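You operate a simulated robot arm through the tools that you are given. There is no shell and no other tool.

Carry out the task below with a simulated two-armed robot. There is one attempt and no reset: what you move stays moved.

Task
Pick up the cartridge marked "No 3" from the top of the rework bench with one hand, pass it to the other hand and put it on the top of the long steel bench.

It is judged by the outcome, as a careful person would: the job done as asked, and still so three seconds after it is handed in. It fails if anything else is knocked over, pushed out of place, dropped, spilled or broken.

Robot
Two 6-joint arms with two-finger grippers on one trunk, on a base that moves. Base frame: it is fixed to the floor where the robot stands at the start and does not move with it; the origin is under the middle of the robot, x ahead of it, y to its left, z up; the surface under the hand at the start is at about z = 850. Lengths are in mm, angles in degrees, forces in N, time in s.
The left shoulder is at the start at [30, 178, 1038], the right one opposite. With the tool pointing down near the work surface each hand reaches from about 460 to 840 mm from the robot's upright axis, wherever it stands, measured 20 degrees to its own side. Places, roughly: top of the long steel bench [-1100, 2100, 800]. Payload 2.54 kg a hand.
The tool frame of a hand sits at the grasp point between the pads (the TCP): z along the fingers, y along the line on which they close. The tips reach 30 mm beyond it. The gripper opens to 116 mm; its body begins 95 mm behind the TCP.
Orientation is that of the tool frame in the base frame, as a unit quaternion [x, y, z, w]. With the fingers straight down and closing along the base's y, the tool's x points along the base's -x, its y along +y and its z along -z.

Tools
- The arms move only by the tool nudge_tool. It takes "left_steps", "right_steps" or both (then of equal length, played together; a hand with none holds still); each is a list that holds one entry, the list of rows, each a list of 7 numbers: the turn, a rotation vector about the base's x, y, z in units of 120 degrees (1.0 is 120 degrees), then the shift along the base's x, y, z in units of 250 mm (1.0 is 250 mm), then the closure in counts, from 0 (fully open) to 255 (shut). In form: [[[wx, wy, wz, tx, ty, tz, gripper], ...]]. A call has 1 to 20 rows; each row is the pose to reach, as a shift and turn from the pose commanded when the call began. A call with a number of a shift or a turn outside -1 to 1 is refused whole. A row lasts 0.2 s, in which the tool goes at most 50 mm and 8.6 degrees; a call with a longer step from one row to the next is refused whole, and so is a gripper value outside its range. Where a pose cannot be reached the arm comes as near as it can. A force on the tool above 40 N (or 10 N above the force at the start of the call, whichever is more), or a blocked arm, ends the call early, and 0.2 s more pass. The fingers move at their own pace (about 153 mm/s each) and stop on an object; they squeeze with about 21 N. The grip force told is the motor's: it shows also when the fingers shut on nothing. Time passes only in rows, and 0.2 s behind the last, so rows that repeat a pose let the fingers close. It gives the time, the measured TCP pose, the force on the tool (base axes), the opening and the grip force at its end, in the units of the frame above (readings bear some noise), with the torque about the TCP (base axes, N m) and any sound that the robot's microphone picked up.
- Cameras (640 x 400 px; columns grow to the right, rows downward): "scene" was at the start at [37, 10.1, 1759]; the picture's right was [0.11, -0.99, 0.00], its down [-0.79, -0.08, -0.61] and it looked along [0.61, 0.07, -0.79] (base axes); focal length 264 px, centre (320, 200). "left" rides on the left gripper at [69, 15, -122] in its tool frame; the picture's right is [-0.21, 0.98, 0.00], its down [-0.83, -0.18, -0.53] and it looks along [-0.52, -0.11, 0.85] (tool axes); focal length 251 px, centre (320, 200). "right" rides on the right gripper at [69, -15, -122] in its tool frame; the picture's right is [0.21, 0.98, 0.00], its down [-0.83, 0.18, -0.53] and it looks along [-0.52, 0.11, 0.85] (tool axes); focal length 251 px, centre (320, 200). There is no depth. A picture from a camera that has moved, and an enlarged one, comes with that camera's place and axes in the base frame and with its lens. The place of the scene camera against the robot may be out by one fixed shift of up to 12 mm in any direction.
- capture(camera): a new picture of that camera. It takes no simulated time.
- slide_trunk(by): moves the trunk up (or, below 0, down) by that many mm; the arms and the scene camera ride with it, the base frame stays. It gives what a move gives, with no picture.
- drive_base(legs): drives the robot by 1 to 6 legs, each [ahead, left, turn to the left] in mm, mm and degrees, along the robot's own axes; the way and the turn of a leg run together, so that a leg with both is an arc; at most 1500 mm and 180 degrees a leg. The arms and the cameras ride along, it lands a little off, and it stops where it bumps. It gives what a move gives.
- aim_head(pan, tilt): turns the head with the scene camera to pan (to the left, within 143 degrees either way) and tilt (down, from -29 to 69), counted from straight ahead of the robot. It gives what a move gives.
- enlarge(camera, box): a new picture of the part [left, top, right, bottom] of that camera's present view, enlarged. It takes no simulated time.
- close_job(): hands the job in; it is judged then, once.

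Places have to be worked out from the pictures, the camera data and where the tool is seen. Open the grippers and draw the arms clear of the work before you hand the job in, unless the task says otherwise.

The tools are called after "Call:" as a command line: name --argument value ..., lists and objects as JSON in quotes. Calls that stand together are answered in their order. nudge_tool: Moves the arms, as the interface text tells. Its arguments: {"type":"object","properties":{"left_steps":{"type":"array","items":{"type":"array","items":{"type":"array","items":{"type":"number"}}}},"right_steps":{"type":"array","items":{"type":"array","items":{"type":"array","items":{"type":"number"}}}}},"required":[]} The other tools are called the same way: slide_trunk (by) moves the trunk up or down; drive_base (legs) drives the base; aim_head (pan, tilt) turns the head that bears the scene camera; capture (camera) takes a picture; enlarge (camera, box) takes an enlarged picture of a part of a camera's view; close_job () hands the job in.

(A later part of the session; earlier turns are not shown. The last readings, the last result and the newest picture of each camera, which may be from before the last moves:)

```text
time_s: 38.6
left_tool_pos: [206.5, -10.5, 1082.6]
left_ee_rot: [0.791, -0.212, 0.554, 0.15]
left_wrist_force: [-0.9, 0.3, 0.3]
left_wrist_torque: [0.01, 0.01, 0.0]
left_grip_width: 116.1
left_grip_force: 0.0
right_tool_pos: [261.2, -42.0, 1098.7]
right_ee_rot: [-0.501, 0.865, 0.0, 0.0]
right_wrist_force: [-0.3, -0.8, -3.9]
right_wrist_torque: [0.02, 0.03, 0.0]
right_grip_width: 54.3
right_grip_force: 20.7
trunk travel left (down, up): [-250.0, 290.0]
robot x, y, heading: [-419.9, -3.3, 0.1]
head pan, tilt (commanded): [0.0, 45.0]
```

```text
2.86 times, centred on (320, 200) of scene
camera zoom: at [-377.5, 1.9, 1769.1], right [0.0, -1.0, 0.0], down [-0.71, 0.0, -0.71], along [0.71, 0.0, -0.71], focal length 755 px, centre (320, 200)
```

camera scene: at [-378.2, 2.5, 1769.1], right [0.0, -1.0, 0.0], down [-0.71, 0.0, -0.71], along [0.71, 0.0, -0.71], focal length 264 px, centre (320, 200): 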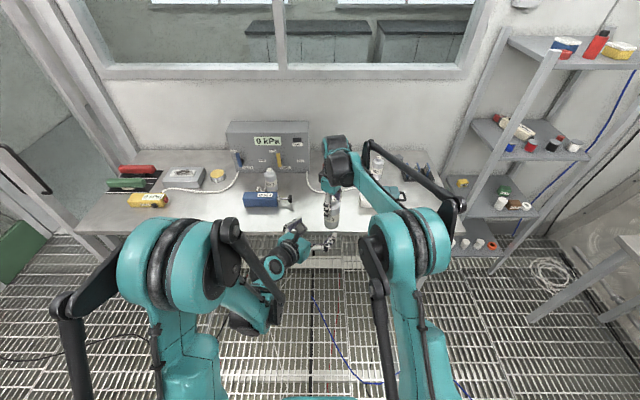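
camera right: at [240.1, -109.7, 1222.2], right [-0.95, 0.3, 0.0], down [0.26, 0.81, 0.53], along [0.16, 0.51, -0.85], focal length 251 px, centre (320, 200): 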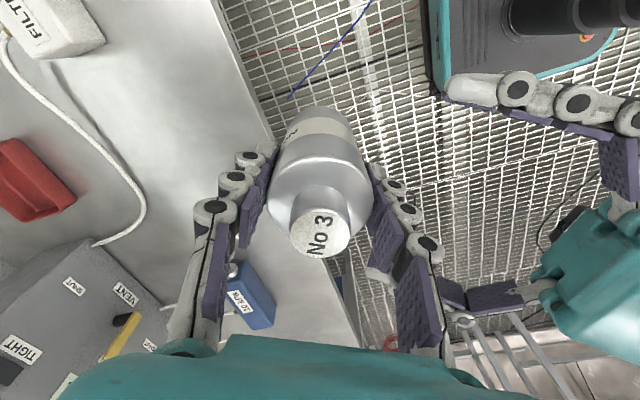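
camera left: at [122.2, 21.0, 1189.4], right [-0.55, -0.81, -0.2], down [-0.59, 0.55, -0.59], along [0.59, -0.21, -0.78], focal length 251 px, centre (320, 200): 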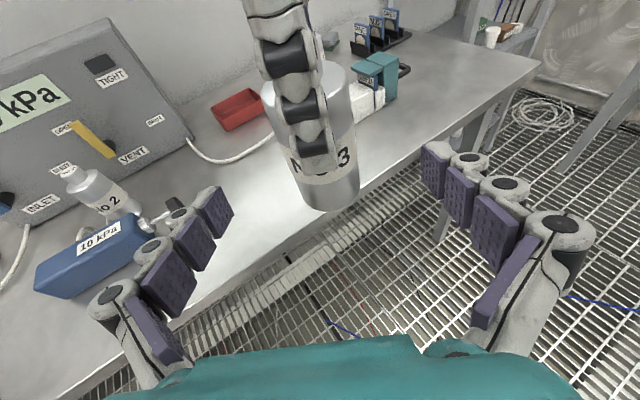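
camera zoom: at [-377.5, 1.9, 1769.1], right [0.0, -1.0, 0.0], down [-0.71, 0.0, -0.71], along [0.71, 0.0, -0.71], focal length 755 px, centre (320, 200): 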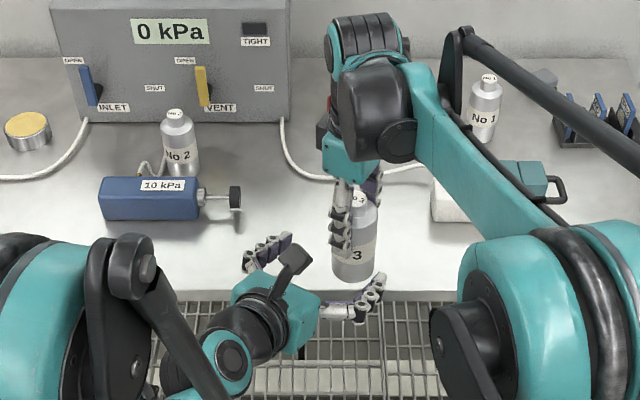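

The reading matches a command relative to the actual pose, and the hand is on line with the cartridge axis. I move the last ~63 mm in so the open left fingers straddle the lower body at about 35 mm above its bottom, not closing yet.

Call:
nudge_tool --left_steps '[[[0, 0, 0, 0, 0, -0.06, 0], [0, 0, 0, 0.055, -0.0316, -0.0836, 0], [0, 0, 0, 0.11, -0.063, -0.107, 0], [0, 0, 0, 0.165, -0.095, -0.131, 0], [0, 0, 0, 0.219, -0.1264, -0.1544, 0], [0, 0, 0, 0.219, -0.1264, -0.1544, 0]]]'

Call:
capture --camera "left"

Call:
capture --camera "right"

Call:
enlarge --camera "scene" --box '[220, 130, 420, 270]'

```text
time_s: 40.0
left_tool_pos: [262.9, -41.8, 1042.2]
left_ee_rot: [0.791, -0.212, 0.554, 0.149]
left_wrist_force: [0.6, -0.4, 0.6]
left_wrist_torque: [0.01, 0.02, 0.01]
left_grip_width: 116.1
left_grip_force: 0.1
right_tool_pos: [260.6, -42.6, 1099.4]
right_ee_rot: [-0.501, 0.866, 0.0, 0.0]
right_wrist_force: [0.7, 0.3, -3.4]
right_wrist_torque: [0.02, -0.05, -0.01]
right_grip_width: 53.9
right_grip_force: 20.4
trunk travel left (down, up): [-250.0, 290.0]
robot x, y, heading: [-419.2, 0.0, 0.1]
head pan, tilt (commanded): [0.0, 45.0]
```

```text
taken
camera left: at [177.0, -9.9, 1150.6], right [-0.55, -0.81, -0.2], down [-0.59, 0.55, -0.59], along [0.59, -0.21, -0.78], focal length 251 px, centre (320, 200)
```

left: 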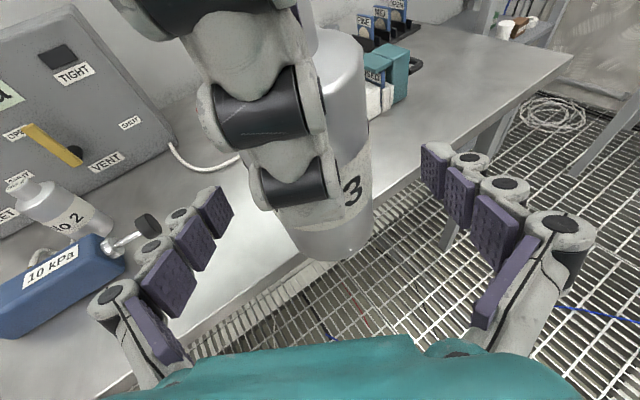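

```text
taken
camera right: at [239.8, -109.6, 1222.4], right [-0.95, 0.3, 0.0], down [0.26, 0.81, 0.53], along [0.16, 0.51, -0.85], focal length 251 px, centre (320, 200)
```

right: 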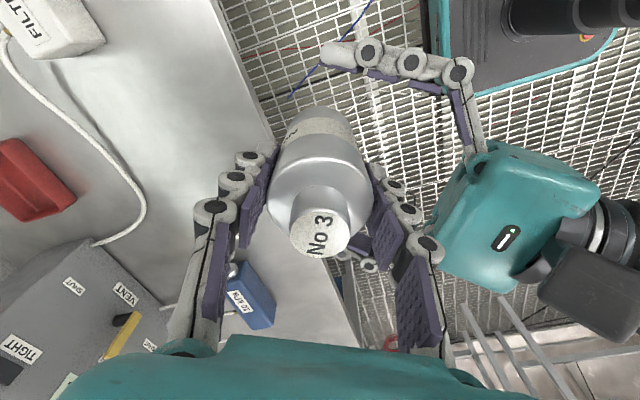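

```text
2.86 times, centred on (320, 200) of scene
camera zoom: at [-377.8, 2.0, 1769.1], right [0.0, -1.0, 0.0], down [-0.71, 0.0, -0.71], along [0.71, 0.0, -0.71], focal length 755 px, centre (320, 200)
```

zoom: 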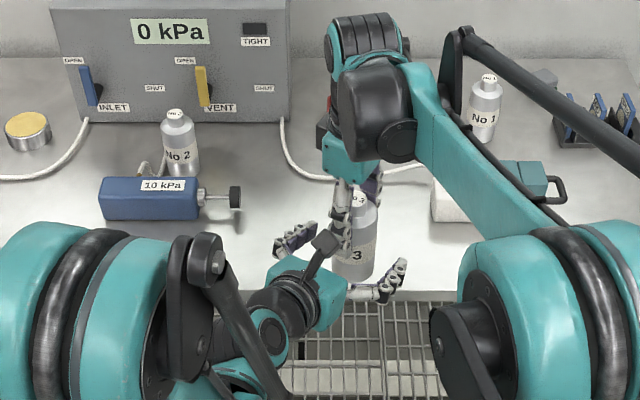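

The open left fingers straddle the lower body, centred, with the palm clear of the right finger. I close the left gripper.

Call:
nudge_tool --left_steps '[[[0, 0, 0, 0, 0, 0, 60], [0, 0, 0, 0, 0, 0, 110], [0, 0, 0, 0, 0, 0, 125], [0, 0, 0, 0, 0, 0, 140], [0, 0, 0, 0, 0, 0, 255], [0, 0, 0, 0, 0, 0, 255], [0, 0, 0, 0, 0, 0, 255]]]'

Call:
capture --camera "left"

Call:
capture --camera "right"

```text
time_s: 41.6
left_tool_pos: [262.2, -42.9, 1044.7]
left_ee_rot: [0.791, -0.213, 0.553, 0.15]
left_wrist_force: [-6.4, -3.7, 1.4]
left_wrist_torque: [-0.03, -0.03, -0.14]
left_grip_width: 54.1
left_grip_force: 21.1
right_tool_pos: [261.2, -42.1, 1099.0]
right_ee_rot: [-0.5, 0.866, 0.0, 0.0]
right_wrist_force: [6.4, 3.5, -5.1]
right_wrist_torque: [0.25, -0.28, 0.13]
right_grip_width: 54.2
right_grip_force: 21.5
trunk travel left (down, up): [-250.0, 290.0]
robot x, y, heading: [-418.8, 2.3, 0.1]
head pan, tilt (commanded): [0.0, 45.0]
```

```text
taken
camera left: at [177.0, -10.1, 1150.5], right [-0.55, -0.81, -0.2], down [-0.59, 0.55, -0.59], along [0.59, -0.21, -0.78], focal length 251 px, centre (320, 200)
```

left: 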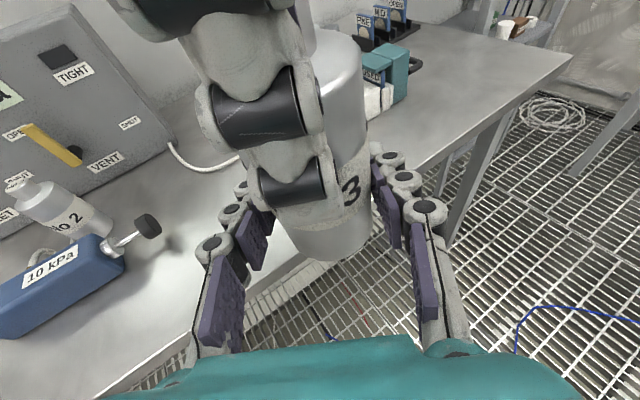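

```text
taken
camera right: at [240.3, -109.6, 1222.1], right [-0.95, 0.3, 0.0], down [0.25, 0.81, 0.53], along [0.16, 0.51, -0.85], focal length 251 px, centre (320, 200)
```

right: 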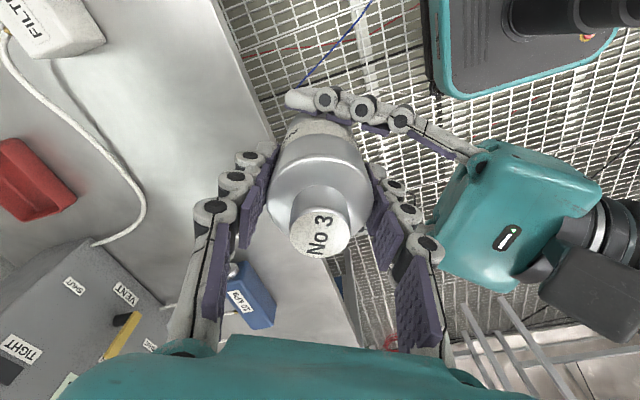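

Both hands now hold the cartridge (left 54.1 mm and 21 N at the lower body, right 54.2 mm at the top). I open the right gripper only to about 74 mm so its near finger does not touch the left palm.

Call:
nudge_tool --right_steps '[[[0, 0, 0, 0, 0, 0, 130], [0, 0, 0, 0, 0, 0, 115], [0, 0, 0, 0, 0, 0, 104], [0, 0, 0, 0, 0, 0, 94], [0, 0, 0, 0, 0, 0, 94]]]'

Call:
capture --camera "left"

Call:
capture --camera "right"

```text
time_s: 42.8
left_tool_pos: [262.6, -42.6, 1044.0]
left_ee_rot: [0.792, -0.211, 0.554, 0.148]
left_wrist_force: [-0.2, 0.8, 0.0]
left_wrist_torque: [0.0, 0.01, 0.0]
left_grip_width: 54.1
left_grip_force: 21.1
right_tool_pos: [261.2, -42.5, 1098.7]
right_ee_rot: [-0.501, 0.865, 0.0, 0.0]
right_wrist_force: [-0.1, 0.4, 0.0]
right_wrist_torque: [-0.02, 0.0, 0.0]
right_grip_width: 73.1
right_grip_force: 0.1
trunk travel left (down, up): [-250.0, 290.0]
robot x, y, heading: [-423.4, 0.4, 0.3]
head pan, tilt (commanded): [0.0, 45.0]
```

```text
taken
camera left: at [177.2, -9.9, 1150.5], right [-0.55, -0.81, -0.2], down [-0.59, 0.55, -0.59], along [0.59, -0.21, -0.78], focal length 251 px, centre (320, 200)
```

left: 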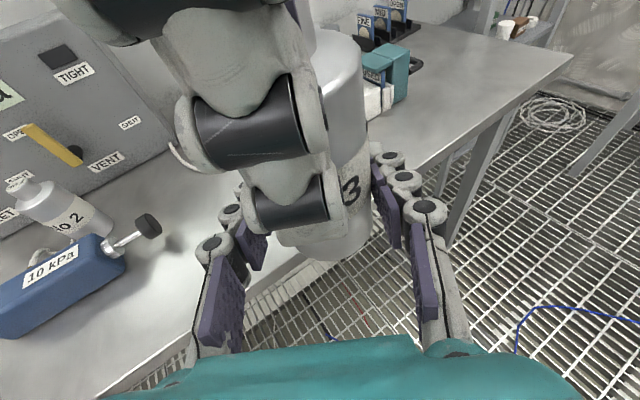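

```text
taken
camera right: at [240.2, -109.8, 1222.2], right [-0.95, 0.3, 0.0], down [0.26, 0.81, 0.53], along [0.16, 0.51, -0.85], focal length 251 px, centre (320, 200)
```

right: 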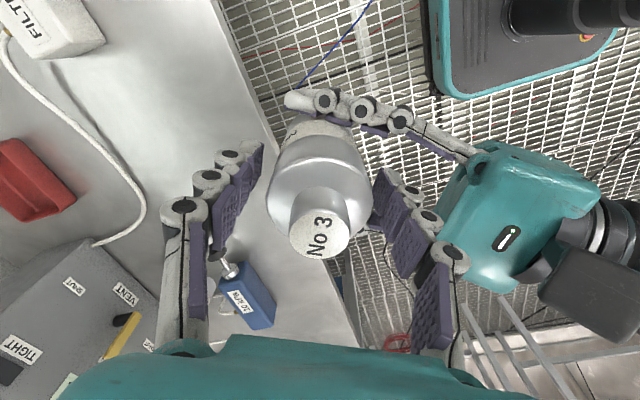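

The right pads are clear of the cartridge on both sides while the left holds at 21 N. I raise the right hand straight up, slowly at first.

Call:
nudge_tool --right_steps '[[[0, 0, 0, 0, 0, 0.03, 94], [0, 0, 0, 0, 0, 0.07, 94], [0, 0, 0, 0, 0, 0.12, 94], [0, 0, 0, 0, 0, 0.12, 94]]]'

Call:
capture --camera "left"

Call:
capture --camera "right"

```text
time_s: 43.8
left_tool_pos: [262.8, -41.4, 1043.0]
left_ee_rot: [0.791, -0.212, 0.554, 0.15]
left_wrist_force: [0.8, 0.2, -0.6]
left_wrist_torque: [0.0, 0.01, 0.0]
left_grip_width: 54.4
left_grip_force: 21.0
right_tool_pos: [261.6, -42.1, 1129.0]
right_ee_rot: [-0.501, 0.866, 0.0, 0.0]
right_wrist_force: [-1.0, -0.4, 0.4]
right_wrist_torque: [0.01, 0.02, 0.02]
right_grip_width: 73.2
right_grip_force: 0.1
trunk travel left (down, up): [-250.0, 290.0]
robot x, y, heading: [-421.9, 2.3, -0.0]
head pan, tilt (commanded): [0.0, 45.0]
```

```text
taken
camera left: at [177.4, -9.9, 1150.4], right [-0.55, -0.81, -0.2], down [-0.59, 0.55, -0.59], along [0.59, -0.21, -0.78], focal length 251 px, centre (320, 200)
```

left: 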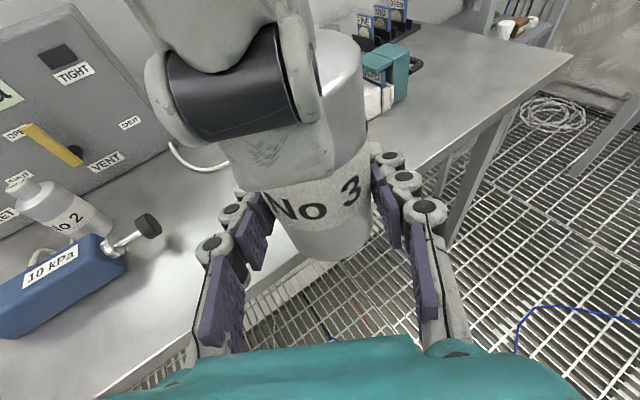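

```text
taken
camera right: at [240.0, -109.7, 1252.8], right [-0.95, 0.3, 0.0], down [0.26, 0.81, 0.53], along [0.16, 0.51, -0.85], focal length 251 px, centre (320, 200)
```

right: 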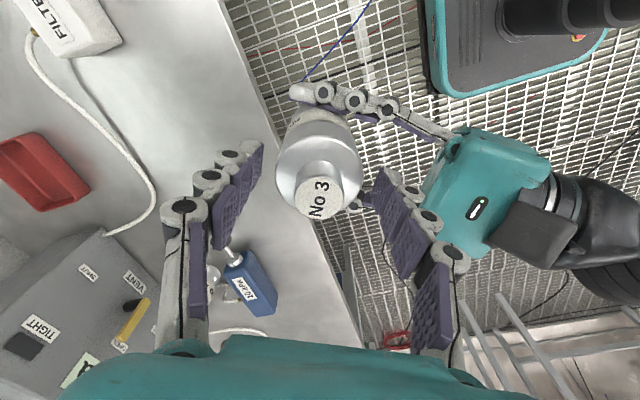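

The cartridge stays firmly in the left hand as the right hand rises. I continue the right hand up above the cap, then draw it away to the right and back.

Call:
nudge_tool --right_steps '[[[0, 0, 0, 0, 0, 0.1, 94], [0, 0, 0, 0, 0, 0.2, 94], [0, 0, 0, 0, 0, 0.3, 94], [0, 0, 0, 0, -0.08, 0.32, 94], [0, 0, 0, -0.03, -0.2, 0.32, 94], [0, 0, 0, -0.1, -0.34, 0.32, 94], [0, 0, 0, -0.2, -0.48, 0.32, 94], [0, 0, 0, -0.32, -0.6, 0.32, 94], [0, 0, 0, -0.44, -0.72, 0.32, 94], [0, 0, 0, -0.56, -0.8, 0.32, 94], [0, 0, 0, -0.56, -0.8, 0.32, 94]]]'

Call:
capture --camera "scene"

Call:
capture --camera "left"

```text
time_s: 46.2
left_tool_pos: [263.1, -41.9, 1042.8]
left_ee_rot: [0.792, -0.212, 0.553, 0.149]
left_wrist_force: [0.1, -0.7, 0.1]
left_wrist_torque: [-0.04, -0.01, 0.01]
left_grip_width: 53.9
left_grip_force: 21.2
right_tool_pos: [123.9, -243.6, 1207.8]
right_ee_rot: [-0.501, 0.865, 0.001, 0.0]
right_wrist_force: [0.7, -0.3, 0.1]
right_wrist_torque: [-0.03, 0.04, 0.04]
right_grip_width: 73.0
right_grip_force: 0.1
trunk travel left (down, up): [-250.0, 290.0]
robot x, y, heading: [-426.3, 1.4, -0.1]
head pan, tilt (commanded): [0.0, 45.0]
```

```text
taken
camera scene: at [-376.0, 2.0, 1769.0], right [0.0, -1.0, 0.0], down [-0.71, 0.0, -0.71], along [0.71, 0.0, -0.71], focal length 264 px, centre (320, 200)
```

scene: 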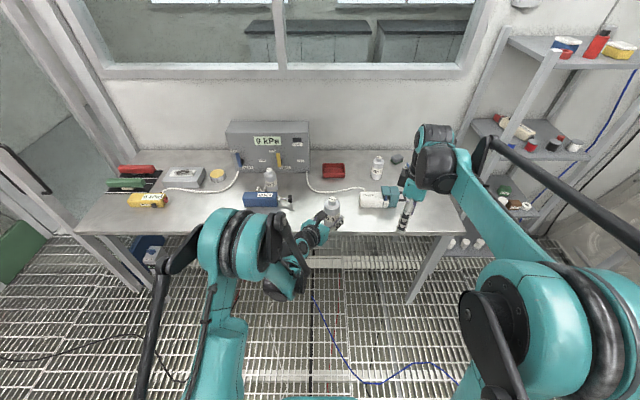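

```text
taken
camera left: at [178.1, -9.7, 1150.0], right [-0.55, -0.81, -0.2], down [-0.59, 0.55, -0.59], along [0.59, -0.21, -0.78], focal length 251 px, centre (320, 200)
```

left: 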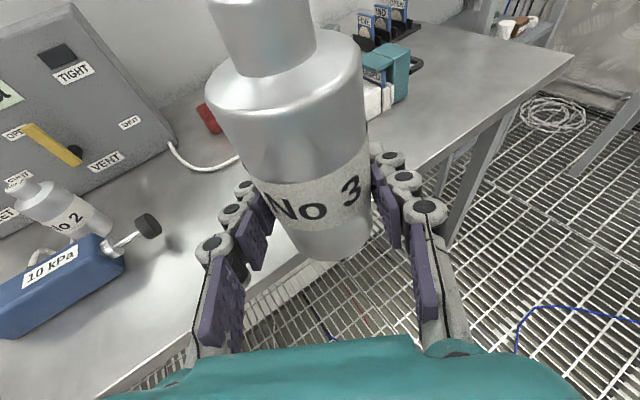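

The handover is done: the left hand alone holds the No 3 cartridge upright, and the right hand is clear. I yaw the left hand +30° so it points straight ahead of the robot, moving it a little left, with the right hand also drawing in for the drive.

Call:
nudge_tool --left_steps '[[[0, 0, 0.025, 0.002, 0.04, 0, 255], [0, 0, 0.05, 0.004, 0.08, 0, 255], [0, 0, 0.075, 0.006, 0.12, 0, 255], [0, 0, 0.1, 0.008, 0.16, 0, 255], [0, 0, 0.125, 0.01, 0.2, 0, 255], [0, 0, 0.15, 0.012, 0.24, 0, 255], [0, 0, 0.175, 0.014, 0.28, 0, 255], [0, 0, 0.2, 0.016, 0.32, 0, 255], [0, 0, 0.225, 0.018, 0.36, 0, 255], [0, 0, 0.25, 0.02, 0.4, 0, 255], [0, 0, 0.25, 0.02, 0.4, 0, 255]]]'

Call:
capture --camera "scene"

Call:
capture --camera "left"

```text
time_s: 48.6
left_tool_pos: [273.8, 65.4, 1043.5]
left_ee_rot: [0.815, -0.078, 0.572, 0.059]
left_wrist_force: [-0.4, -1.6, -0.8]
left_wrist_torque: [0.0, 0.0, 0.0]
left_grip_width: 54.2
left_grip_force: 21.2
left hand out of reach, approached as far as the arm can: row 5, 6, 7, 8, 9, 10, 11
right_tool_pos: [123.1, -242.6, 1209.2]
right_ee_rot: [-0.501, 0.866, 0.0, 0.0]
right_wrist_force: [0.2, -0.2, 0.3]
right_wrist_torque: [0.02, -0.01, -0.01]
right_grip_width: 72.9
right_grip_force: 0.0
trunk travel left (down, up): [-250.0, 290.0]
robot x, y, heading: [-424.9, -1.2, 0.0]
head pan, tilt (commanded): [0.0, 45.0]
```

```text
taken
camera scene: at [-377.5, 1.5, 1769.1], right [0.0, -1.0, 0.0], down [-0.71, 0.0, -0.71], along [0.71, 0.0, -0.71], focal length 264 px, centre (320, 200)
```

scene: 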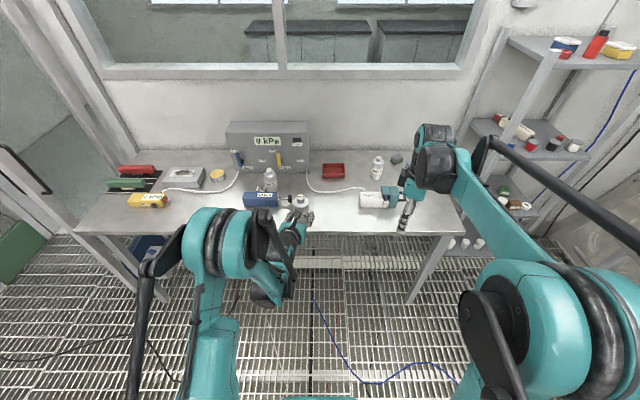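

```text
taken
camera left: at [181.6, 68.7, 1151.1], right [-0.26, -0.95, -0.2], down [-0.73, 0.33, -0.6], along [0.63, -0.01, -0.78], focal length 251 px, centre (320, 200)
```

left: 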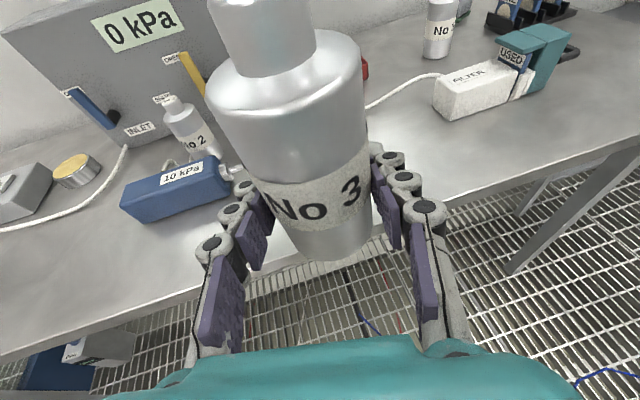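

The arm could only yaw about 19° of the 30 there (it is near its limit), but the cartridge is still level and held. I go back to the comfortable handover pose (az -30°), from which the arm can draw straight back, and will turn the base to suit; I also raise the right hand out of the way.

Call:
nudge_tool --left_steps '[[[0, 0, -0.0195, -0.0054, -0.0537, 0, 255], [0, 0, -0.039, -0.0108, -0.1074, 0, 255], [0, 0, -0.0585, -0.0162, -0.1611, 0, 255], [0, 0, -0.078, -0.0216, -0.2148, 0, 255], [0, 0, -0.0975, -0.027, -0.2685, 0, 255], [0, 0, -0.117, -0.0324, -0.3222, 0, 255], [0, 0, -0.1365, -0.0378, -0.3759, 0, 255], [0, 0, -0.156, -0.0432, -0.4296, 0, 255], [0, 0, -0.156, -0.0432, -0.4296, 0, 255]]]' --right_steps '[[[0, 0, 0, -0.02, -0.04, 0.04, 94], [0, 0, 0, -0.04, -0.08, 0.08, 94], [0, 0, 0, -0.06, -0.12, 0.12, 94], [0, 0, 0, -0.08, -0.16, 0.16, 94], [0, 0, 0, -0.1, -0.2, 0.2, 94], [0, 0, 0, -0.12, -0.24, 0.24, 94], [0, 0, 0, -0.14, -0.28, 0.28, 94], [0, 0, 0, -0.16, -0.32, 0.32, 94], [0, 0, 0, -0.16, -0.32, 0.32, 94]]]'

Call:
capture --camera "scene"

Call:
capture --camera "left"

```text
time_s: 50.6
left_tool_pos: [261.7, -39.7, 1045.4]
left_ee_rot: [0.791, -0.21, 0.554, 0.152]
left_wrist_force: [-1.4, 1.2, -0.7]
left_wrist_torque: [0.0, -0.03, 0.04]
left_grip_width: 54.3
left_grip_force: 21.2
right_tool_pos: [82.3, -323.5, 1289.5]
right_ee_rot: [-0.501, 0.865, 0.0, 0.0]
right_wrist_force: [0.3, -0.1, -0.6]
right_wrist_torque: [-0.03, -0.03, -0.01]
right_grip_width: 73.1
right_grip_force: 0.1
trunk travel left (down, up): [-250.0, 290.0]
robot x, y, heading: [-422.2, 3.5, 0.2]
head pan, tilt (commanded): [0.0, 45.0]
```

```text
taken
camera scene: at [-377.2, 2.3, 1769.0], right [0.0, -1.0, 0.0], down [-0.71, 0.0, -0.71], along [0.71, 0.0, -0.71], focal length 264 px, centre (320, 200)
```

scene: 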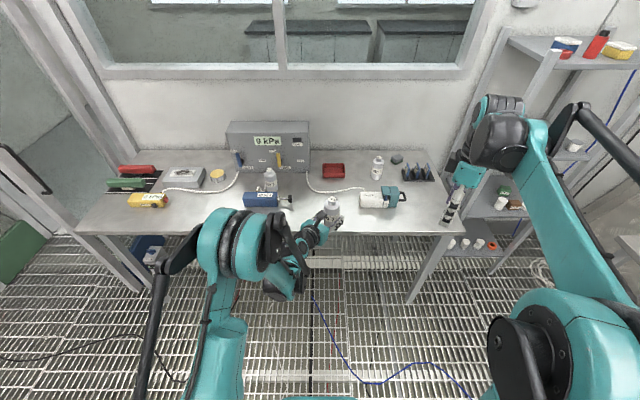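

```text
taken
camera left: at [176.9, -8.5, 1151.6], right [-0.55, -0.81, -0.2], down [-0.59, 0.54, -0.6], along [0.59, -0.21, -0.78], focal length 251 px, centre (320, 200)
```

left: 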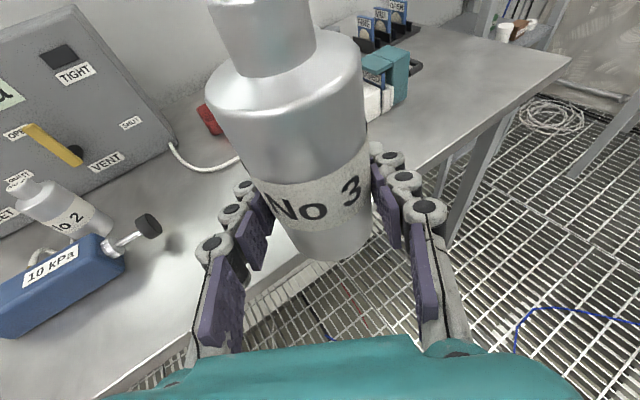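

The left hand is back in its comfortable pose and holds firm; nothing else on the rework bench has moved. I turn the base 120° to the left in place, then look towards the long bench.

Call:
drive_base --legs '[[-60, 0, 0], [0, 0, 60], [0, 0, 60]]'

Call:
aim_head --pan -15 --tilt 30

Call:
capture --camera "scene"

Call:
capture --camera "left"

```text
time_s: 56.8
left_tool_pos: [-787.0, 614.3, 1045.0]
left_ee_rot: [0.579, 0.579, 0.409, -0.403]
left_wrist_force: [-0.6, -0.2, -4.1]
left_wrist_torque: [0.0, 0.0, 0.0]
left_grip_width: 54.1
left_grip_force: 20.8
right_tool_pos: [-453.0, 598.3, 1288.6]
right_ee_rot: [1.0, -0.001, 0.0, 0.001]
right_wrist_force: [-1.2, -0.3, 0.3]
right_wrist_torque: [-0.03, -0.01, -0.04]
right_grip_width: 73.4
right_grip_force: 0.1
trunk travel left (down, up): [-250.0, 290.0]
robot x, y, heading: [-482.4, 1.6, 120.0]
head pan, tilt (commanded): [0.0, 45.0]
```

```text
time_s: 57.6
left_tool_pos: [-786.7, 613.6, 1044.7]
left_ee_rot: [0.578, 0.58, 0.407, -0.404]
left_wrist_force: [-0.1, 0.0, -3.4]
left_wrist_torque: [0.0, 0.0, -0.02]
left_grip_width: 54.3
left_grip_force: 21.1
right_tool_pos: [-451.3, 599.1, 1288.8]
right_ee_rot: [1.0, -0.001, 0.0, 0.0]
right_wrist_force: [-0.1, 0.9, 0.5]
right_wrist_torque: [-0.01, 0.0, 0.0]
right_grip_width: 73.1
right_grip_force: 0.2
trunk travel left (down, up): [-250.0, 290.0]
robot x, y, heading: [-482.2, -0.2, 120.0]
head pan, tilt (commanded): [-15.0, 30.0]
```

```text
taken
camera scene: at [-497.1, 63.9, 1791.6], right [0.97, 0.26, 0.0], down [0.13, -0.48, -0.87], along [-0.22, 0.84, -0.5], focal length 264 px, centre (320, 200)
```

scene: 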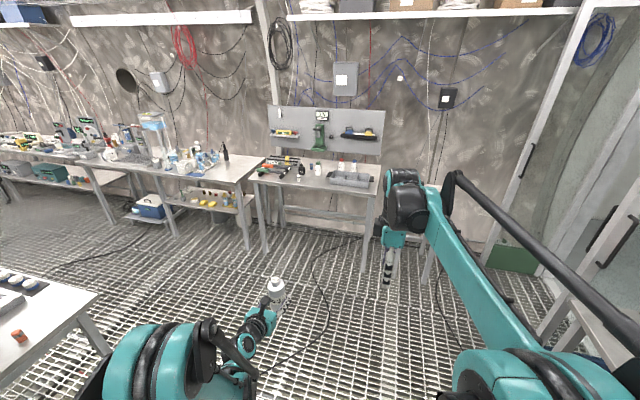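

```text
taken
camera left: at [-771.3, 521.4, 1151.7], right [0.98, -0.07, -0.2], down [-0.18, -0.78, -0.6], along [-0.11, 0.62, -0.78], focal length 251 px, centre (320, 200)
```

left: 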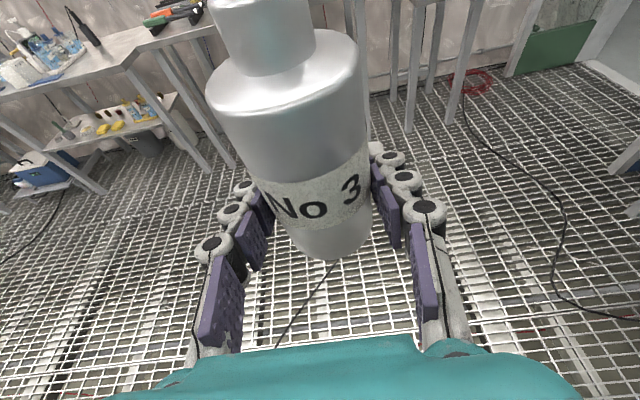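

The base turned to 120° and the cartridge is still held (about 4 N load shown). The way is clear, so I drive towards the long bench, stopping about 300 mm short of its edge for a closer look.

Call:
drive_base --legs '[[990, -257, 0]]'

Call:
aim_head --pan -15 --tilt 42

Call:
capture --camera "scene"

Call:
capture --camera "left"

```text
time_s: 62.8
left_tool_pos: [-1069.7, 1585.0, 1046.0]
left_ee_rot: [0.573, 0.585, 0.405, -0.407]
left_wrist_force: [0.2, 0.2, -3.2]
left_wrist_torque: [0.0, -0.01, 0.01]
left_grip_width: 54.2
left_grip_force: 20.6
right_tool_pos: [-733.7, 1574.5, 1287.6]
right_ee_rot: [1.0, 0.007, 0.0, 0.0]
right_wrist_force: [0.8, 0.2, 0.1]
right_wrist_torque: [-0.01, 0.02, -0.02]
right_grip_width: 73.0
right_grip_force: 0.0
trunk travel left (down, up): [-250.0, 290.0]
robot x, y, heading: [-753.1, 977.2, 120.9]
head pan, tilt (commanded): [-15.0, 30.0]
```

```text
time_s: 63.6
left_tool_pos: [-1069.5, 1583.5, 1044.6]
left_ee_rot: [0.573, 0.585, 0.404, -0.408]
left_wrist_force: [0.0, 0.3, -5.1]
left_wrist_torque: [0.01, 0.02, -0.03]
left_grip_width: 54.4
left_grip_force: 21.0
right_tool_pos: [-735.5, 1573.2, 1288.6]
right_ee_rot: [1.0, 0.008, 0.0, -0.001]
right_wrist_force: [-0.6, -0.4, 0.0]
right_wrist_torque: [-0.01, 0.0, 0.0]
right_grip_width: 73.4
right_grip_force: 0.1
trunk travel left (down, up): [-250.0, 290.0]
robot x, y, heading: [-753.3, 976.5, 120.9]
head pan, tilt (commanded): [-15.0, 42.0]
```

```text
taken
camera scene: at [-769.6, 1032.4, 1773.4], right [0.96, 0.27, 0.0], down [0.18, -0.64, -0.74], along [-0.2, 0.71, -0.67], focal length 264 px, centre (320, 200)
```

scene: 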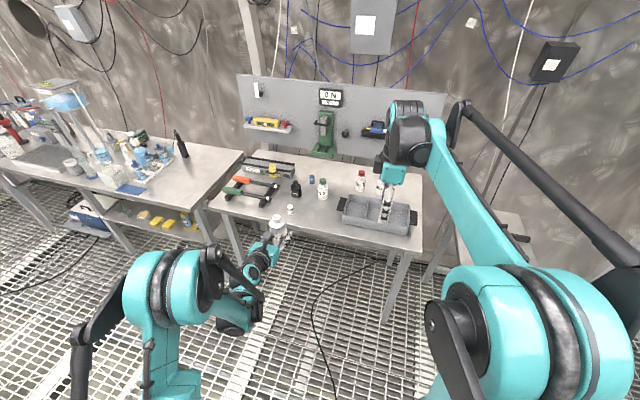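

```text
taken
camera left: at [-1053.1, 1491.8, 1151.8], right [0.98, -0.06, -0.2], down [-0.17, -0.79, -0.6], along [-0.12, 0.62, -0.78], focal length 251 px, centre (320, 200)
```

left: 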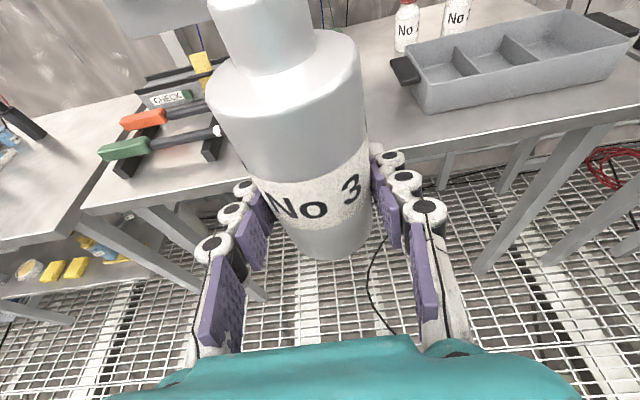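

I enlarge the bench top to work out positions of the vial, tray and bottles around the free patch.

Call:
enlarge --camera "scene" --box '[200, 140, 440, 290]'

Call:
enlarge --camera "scene" --box '[250, 160, 370, 235]'

```text
2.67 times, centred on (320, 215) of scene
camera zoom: at [-769.6, 1032.4, 1773.4], right [0.96, 0.27, 0.0], down [0.18, -0.64, -0.74], along [-0.2, 0.71, -0.67], focal length 704 px, centre (320, 160)
```

zoom: 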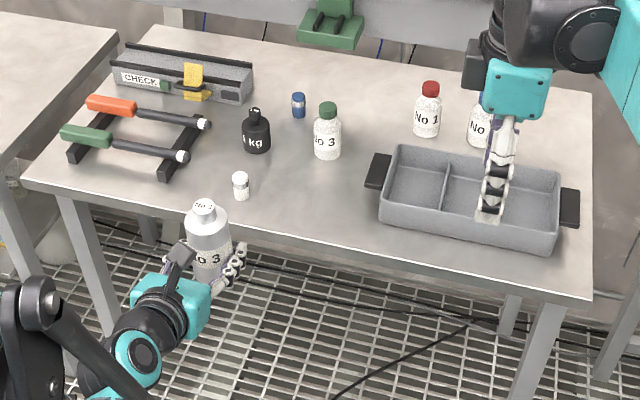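

```text
5.33 times, centred on (310, 198) of scene
camera zoom: at [-769.6, 1032.4, 1773.4], right [0.96, 0.27, 0.0], down [0.18, -0.64, -0.74], along [-0.2, 0.71, -0.67], focal length 1409 px, centre (373, 213)
```

zoom: 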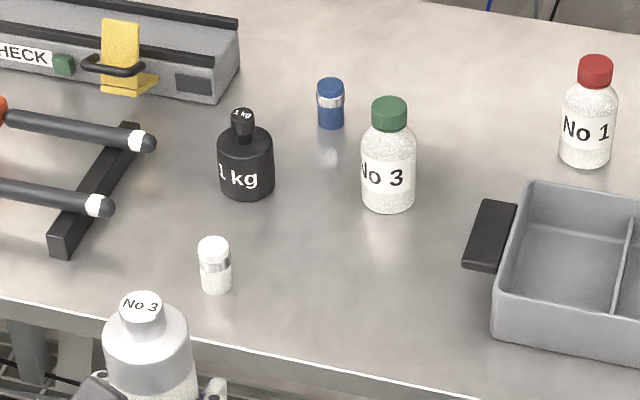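

Bench front edge is at y≈1838; the free patch lies between the white vial (≈[-1172, 1916]) and the tray handle (x≈-928), with the green-capped bottle at ≈[-1043, 2088]. I aim for [-1045, 1935], and drive there with the cartridge still high above everything.

Call:
drive_base --legs '[[288, -201, 0]]'

Call:
capture --camera "scene"

Call:
capture --camera "left"

Call:
capture --camera "right"

```text
time_s: 65.8
left_tool_pos: [-1041.5, 1930.7, 1045.2]
left_ee_rot: [0.574, 0.584, 0.405, -0.407]
left_wrist_force: [0.5, -0.3, -3.4]
left_wrist_torque: [0.03, 0.01, -0.01]
left_grip_width: 54.4
left_grip_force: 21.1
right_tool_pos: [-705.0, 1919.7, 1287.0]
right_ee_rot: [1.0, 0.005, 0.0, 0.001]
right_wrist_force: [0.3, 1.0, -0.8]
right_wrist_torque: [-0.05, 0.04, -0.02]
right_grip_width: 73.3
right_grip_force: 0.1
trunk travel left (down, up): [-250.0, 290.0]
robot x, y, heading: [-727.8, 1320.1, 120.5]
head pan, tilt (commanded): [-15.0, 42.0]
```

```text
taken
camera scene: at [-743.7, 1378.8, 1773.3], right [0.96, 0.27, 0.0], down [0.18, -0.65, -0.74], along [-0.2, 0.72, -0.67], focal length 264 px, centre (320, 200)
```

scene: 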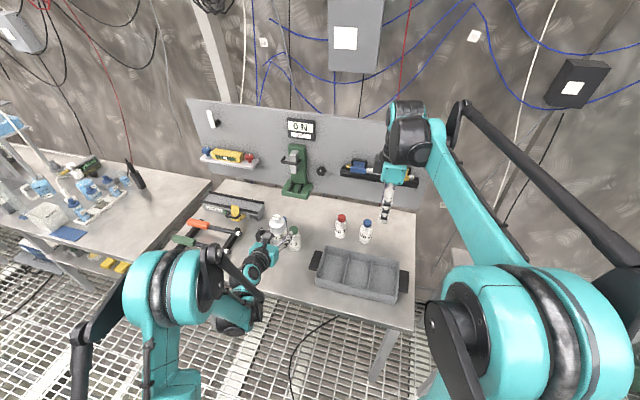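

```text
taken
camera left: at [-1025.1, 1839.0, 1151.5], right [0.98, -0.06, -0.2], down [-0.17, -0.78, -0.6], along [-0.12, 0.62, -0.78], focal length 251 px, centre (320, 200)
```

left: 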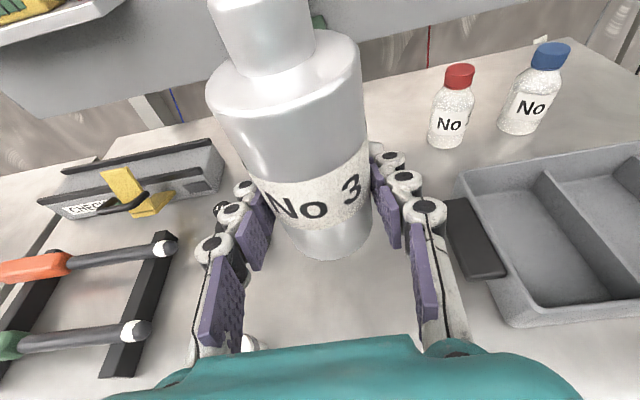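

```text
taken
camera right: at [-637.7, 1935.6, 1411.6], right [0.22, -0.97, 0.0], down [-0.82, -0.19, 0.53], along [-0.52, -0.12, -0.85], focal length 251 px, centre (320, 200)
```

right: 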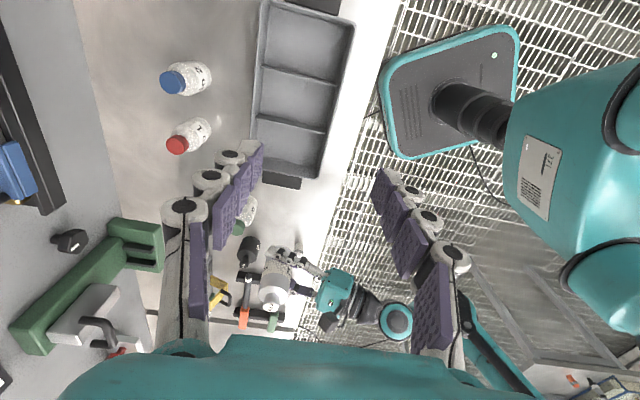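

The view from the left camera shows bare bench below the cartridge: vial edge near x≈-1150 to the left, tray handle near x≈-913 to the right, hand at x≈-1041. I lower the trunk 150 mm first and check again.

Call:
slide_trunk --by -150

Call:
capture --camera "scene"

Call:
capture --camera "left"

Call:
capture --camera "right"

```text
time_s: 67.6
left_tool_pos: [-1040.7, 1930.3, 894.9]
left_ee_rot: [0.574, 0.584, 0.405, -0.406]
left_wrist_force: [0.0, 0.1, -4.4]
left_wrist_torque: [0.0, 0.03, -0.01]
left_grip_width: 54.4
left_grip_force: 20.2
right_tool_pos: [-706.9, 1918.7, 1138.4]
right_ee_rot: [1.0, 0.005, 0.0, -0.001]
right_wrist_force: [-0.4, -0.6, -0.3]
right_wrist_torque: [0.02, 0.01, 0.01]
right_grip_width: 73.5
right_grip_force: 0.0
trunk travel left (down, up): [-100.0, 440.0]
robot x, y, heading: [-732.2, 1322.5, 120.5]
head pan, tilt (commanded): [-15.0, 42.0]
```

```text
taken
camera scene: at [-743.8, 1377.5, 1623.5], right [0.96, 0.27, 0.0], down [0.18, -0.64, -0.74], along [-0.2, 0.72, -0.67], focal length 264 px, centre (320, 200)
```

scene: 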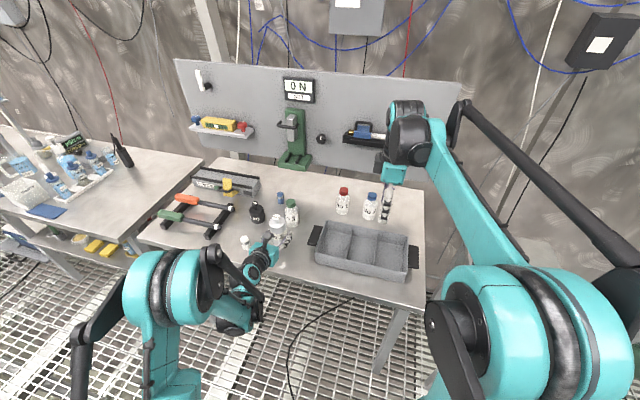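

```text
taken
camera left: at [-1025.1, 1838.2, 1002.0], right [0.98, -0.06, -0.2], down [-0.17, -0.78, -0.6], along [-0.12, 0.62, -0.78], focal length 251 px, centre (320, 200)
```

left: 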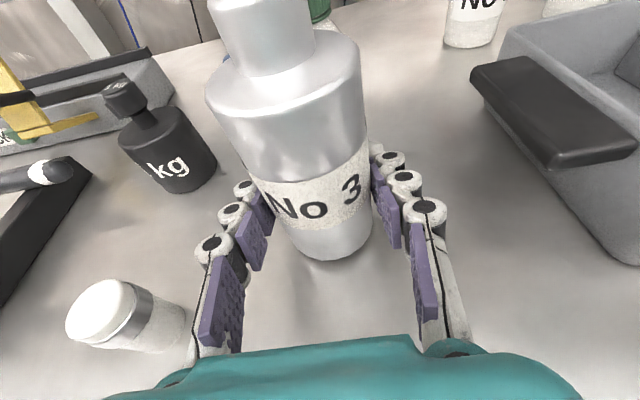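

```text
taken
camera right: at [-637.7, 1934.6, 1262.2], right [0.22, -0.97, 0.0], down [-0.82, -0.19, 0.53], along [-0.52, -0.12, -0.85], focal length 251 px, centre (320, 200)
```

right: 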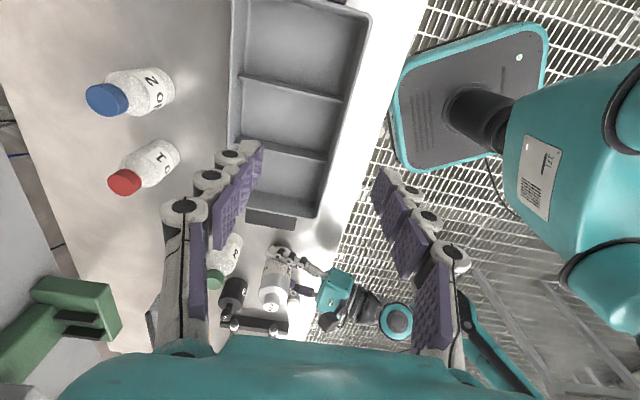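

The patch around the cartridge is clear (vial right edge x≈-1170, tray handle x≈-915, weight farther back). I lower the trunk another 42 mm, leaving roughly 10–17 mm under the cartridge.

Call:
slide_trunk --by -42

Call:
capture --camera "left"

Call:
enlarge --camera "scene" --box '[200, 180, 360, 280]'

Call:
enlarge --camera "right" --box '[190, 220, 350, 360]'

```text
time_s: 68.2
left_tool_pos: [-1041.2, 1928.9, 869.2]
left_ee_rot: [0.569, 0.582, 0.409, -0.412]
left_wrist_force: [4.2, -6.3, 20.3]
left_wrist_torque: [0.38, 0.38, 0.22]
left_grip_width: 53.9
left_grip_force: 20.8
right_tool_pos: [-705.6, 1916.6, 1106.8]
right_ee_rot: [1.0, 0.006, 0.0, -0.001]
right_wrist_force: [0.0, -1.0, -0.1]
right_wrist_torque: [-0.05, 0.0, -0.04]
right_grip_width: 73.2
right_grip_force: 0.0
trunk travel left (down, up): [-68.0, 472.0]
robot x, y, heading: [-729.7, 1319.1, 120.5]
head pan, tilt (commanded): [-15.0, 42.0]
stopped: the force on the tool passed its limit at 75 N (the readings are from after the stop); the commanded pose is now the measured one
```

```text
taken
camera left: at [-1024.1, 1835.4, 974.8], right [0.98, -0.05, -0.2], down [-0.16, -0.78, -0.61], along [-0.12, 0.63, -0.77], focal length 251 px, centre (320, 200)
```

left: 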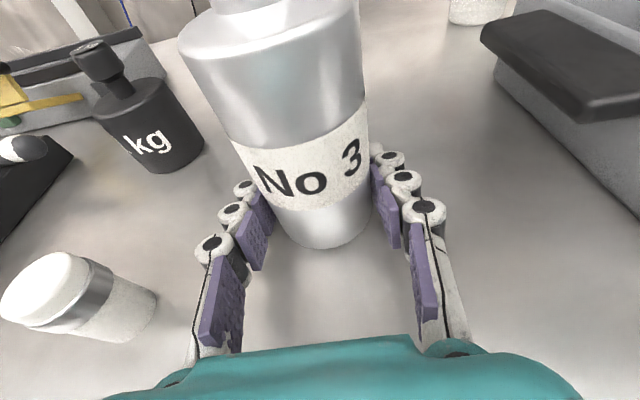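

```text
4.00 times, centred on (280, 230) of scene
camera zoom: at [-742.1, 1374.2, 1591.5], right [0.96, 0.27, 0.0], down [0.18, -0.64, -0.74], along [-0.2, 0.72, -0.67], focal length 1056 px, centre (480, 80)
```

zoom: 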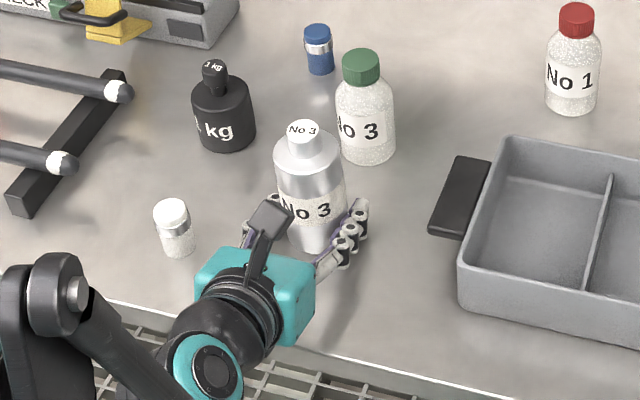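

```text
2.86 times, centred on (270, 290) of right
camera zoom: at [-636.4, 1932.2, 1231.2], right [0.22, -0.97, 0.0], down [-0.82, -0.19, 0.53], along [-0.52, -0.12, -0.85], focal length 718 px, centre (463, -57)
```

zoom: 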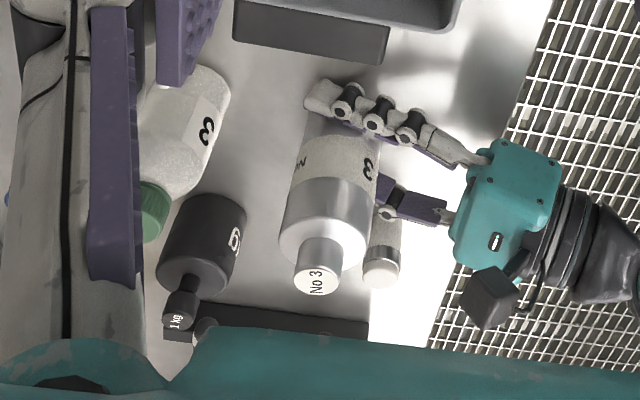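

The cartridge met the bench earlier than the rough 800: the trunk stopped with the cartridge pressed on the top at about z≈835, and the pictures show it still upright with everything around in place. I ease the hand up about 1 mm to relieve the push and read the force.

Call:
nudge_tool --left_steps '[[[0, 0, 0, 0, 0, 0.004, 255], [0, 0, 0, 0, 0, 0.004, 255], [0, 0, 0, 0, 0, 0.004, 255]]]'

Call:
capture --camera "left"

```text
time_s: 69.0
left_tool_pos: [-1041.8, 1929.6, 869.5]
left_ee_rot: [0.569, 0.582, 0.408, -0.412]
left_wrist_force: [1.5, -8.5, 18.3]
left_wrist_torque: [0.38, 0.44, 0.11]
left_grip_width: 53.7
left_grip_force: 21.3
right_tool_pos: [-705.0, 1915.8, 1108.1]
right_ee_rot: [1.0, 0.005, 0.0, -0.002]
right_wrist_force: [-0.5, 0.2, -0.5]
right_wrist_torque: [0.0, 0.02, 0.02]
right_grip_width: 73.2
right_grip_force: 0.1
trunk travel left (down, up): [-68.0, 472.0]
robot x, y, heading: [-729.3, 1321.5, 120.5]
head pan, tilt (commanded): [-15.0, 42.0]
```

```text
taken
camera left: at [-1024.4, 1836.0, 975.1], right [0.98, -0.05, -0.2], down [-0.16, -0.78, -0.61], along [-0.12, 0.63, -0.77], focal length 251 px, centre (320, 200)
```

left: 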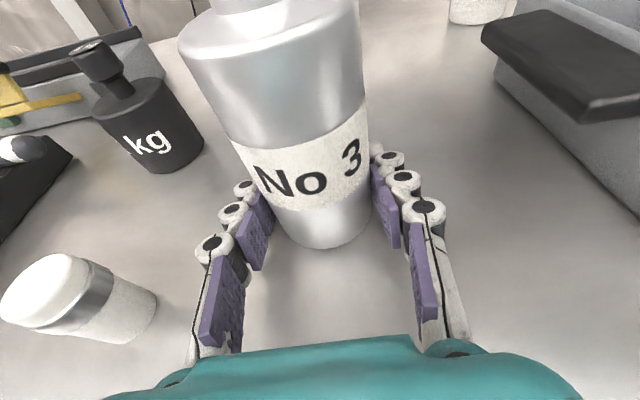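

The force fell only a little (18 N up, -8.5 N in y). I ease upward a few more millimetres in small steps.

Call:
nudge_tool --left_steps '[[[0, 0, 0, 0, 0, 0.006, 255], [0, 0, 0, 0, 0, 0.012, 255], [0, 0, 0, 0, 0, 0.012, 255], [0, 0, 0, 0, 0, 0.012, 255]]]'

```text
time_s: 70.0
left_tool_pos: [-1042.3, 1930.9, 870.8]
left_ee_rot: [0.57, 0.583, 0.408, -0.411]
left_wrist_force: [-0.5, -0.1, -3.7]
left_wrist_torque: [0.01, -0.01, -0.01]
left_grip_width: 53.4
left_grip_force: 20.8
right_tool_pos: [-705.6, 1918.4, 1106.1]
right_ee_rot: [1.0, 0.006, 0.0, 0.0]
right_wrist_force: [-0.5, 0.3, 0.1]
right_wrist_torque: [0.02, 0.01, 0.02]
right_grip_width: 73.4
right_grip_force: 0.1
trunk travel left (down, up): [-68.0, 472.0]
robot x, y, heading: [-728.6, 1318.2, 120.4]
head pan, tilt (commanded): [-15.0, 42.0]
```

Now the hand carries the full weight again, so the cartridge is lifted by a hair. I lower 1.5 mm so that it just rests on the bench.

Call:
nudge_tool --left_steps '[[[0, 0, 0, 0, 0, -0.003, 255], [0, 0, 0, 0, 0, -0.006, 255], [0, 0, 0, 0, 0, -0.006, 255], [0, 0, 0, 0, 0, -0.006, 255]]]'

Call:
capture --camera "left"

```text
time_s: 71.0
left_tool_pos: [-1042.0, 1930.5, 870.5]
left_ee_rot: [0.57, 0.582, 0.409, -0.411]
left_wrist_force: [-0.6, 0.7, 1.4]
left_wrist_torque: [0.15, 0.2, -0.01]
left_grip_width: 53.6
left_grip_force: 21.2
right_tool_pos: [-706.8, 1919.6, 1105.8]
right_ee_rot: [1.0, 0.006, 0.0, -0.001]
right_wrist_force: [-0.3, 0.3, -0.2]
right_wrist_torque: [-0.02, 0.02, 0.01]
right_grip_width: 73.1
right_grip_force: 0.2
trunk travel left (down, up): [-68.0, 472.0]
robot x, y, heading: [-726.8, 1320.3, 120.7]
head pan, tilt (commanded): [-15.0, 42.0]
```

```text
taken
camera left: at [-1025.0, 1837.7, 975.5], right [0.98, -0.05, -0.2], down [-0.16, -0.78, -0.61], along [-0.12, 0.63, -0.77], focal length 251 px, centre (320, 200)
```

left: 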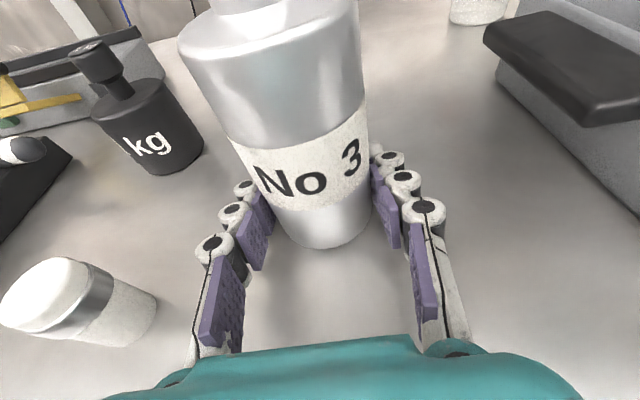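

The cartridge now rests on the bench with a light load (+1.4 N). I open the left gripper gradually to about 84 mm.

Call:
nudge_tool --left_steps '[[[0, 0, 0, 0, 0, 0, 132], [0, 0, 0, 0, 0, 0, 124], [0, 0, 0, 0, 0, 0, 112], [0, 0, 0, 0, 0, 0, 96], [0, 0, 0, 0, 0, 0, 80], [0, 0, 0, 0, 0, 0, 70], [0, 0, 0, 0, 0, 0, 70]]]'

Call:
capture --camera "left"

Call:
enlarge --camera "scene" --box '[200, 180, 360, 280]'

```text
time_s: 72.6
left_tool_pos: [-1040.8, 1930.6, 870.7]
left_ee_rot: [0.57, 0.583, 0.408, -0.411]
left_wrist_force: [-0.5, -0.7, 0.2]
left_wrist_torque: [0.02, 0.01, 0.03]
left_grip_width: 84.1
left_grip_force: 0.1
right_tool_pos: [-707.9, 1918.3, 1106.2]
right_ee_rot: [1.0, 0.005, 0.001, 0.0]
right_wrist_force: [0.7, 0.4, 0.0]
right_wrist_torque: [-0.03, -0.01, -0.01]
right_grip_width: 73.3
right_grip_force: 0.0
trunk travel left (down, up): [-68.0, 472.0]
robot x, y, heading: [-727.4, 1319.8, 120.6]
head pan, tilt (commanded): [-15.0, 42.0]
```

```text
taken
camera left: at [-1024.9, 1837.7, 975.5], right [0.98, -0.05, -0.2], down [-0.16, -0.78, -0.61], along [-0.12, 0.62, -0.77], focal length 251 px, centre (320, 200)
```

left: 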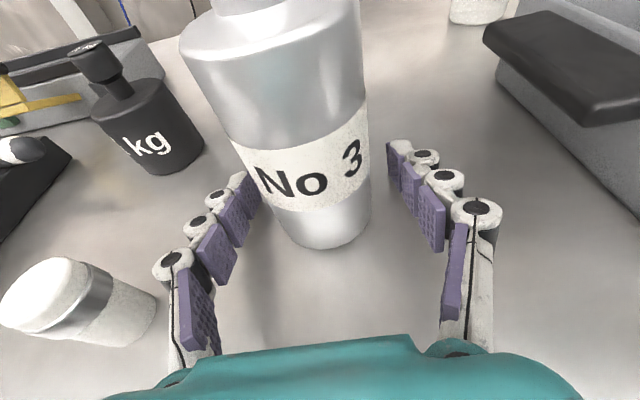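

```text
4.00 times, centred on (280, 230) of scene
camera zoom: at [-743.6, 1377.3, 1591.7], right [0.96, 0.27, 0.0], down [0.18, -0.64, -0.74], along [-0.2, 0.72, -0.67], focal length 1056 px, centre (480, 80)
```

zoom: 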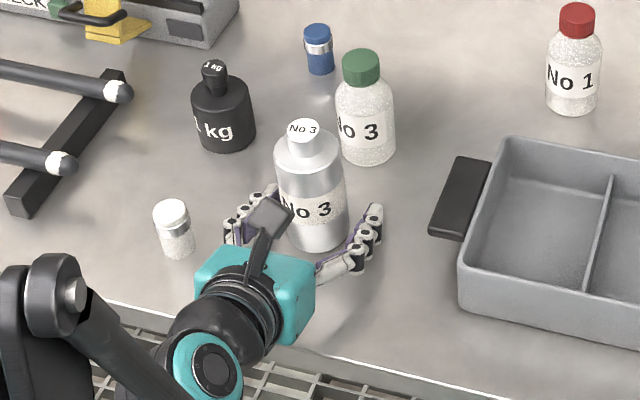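

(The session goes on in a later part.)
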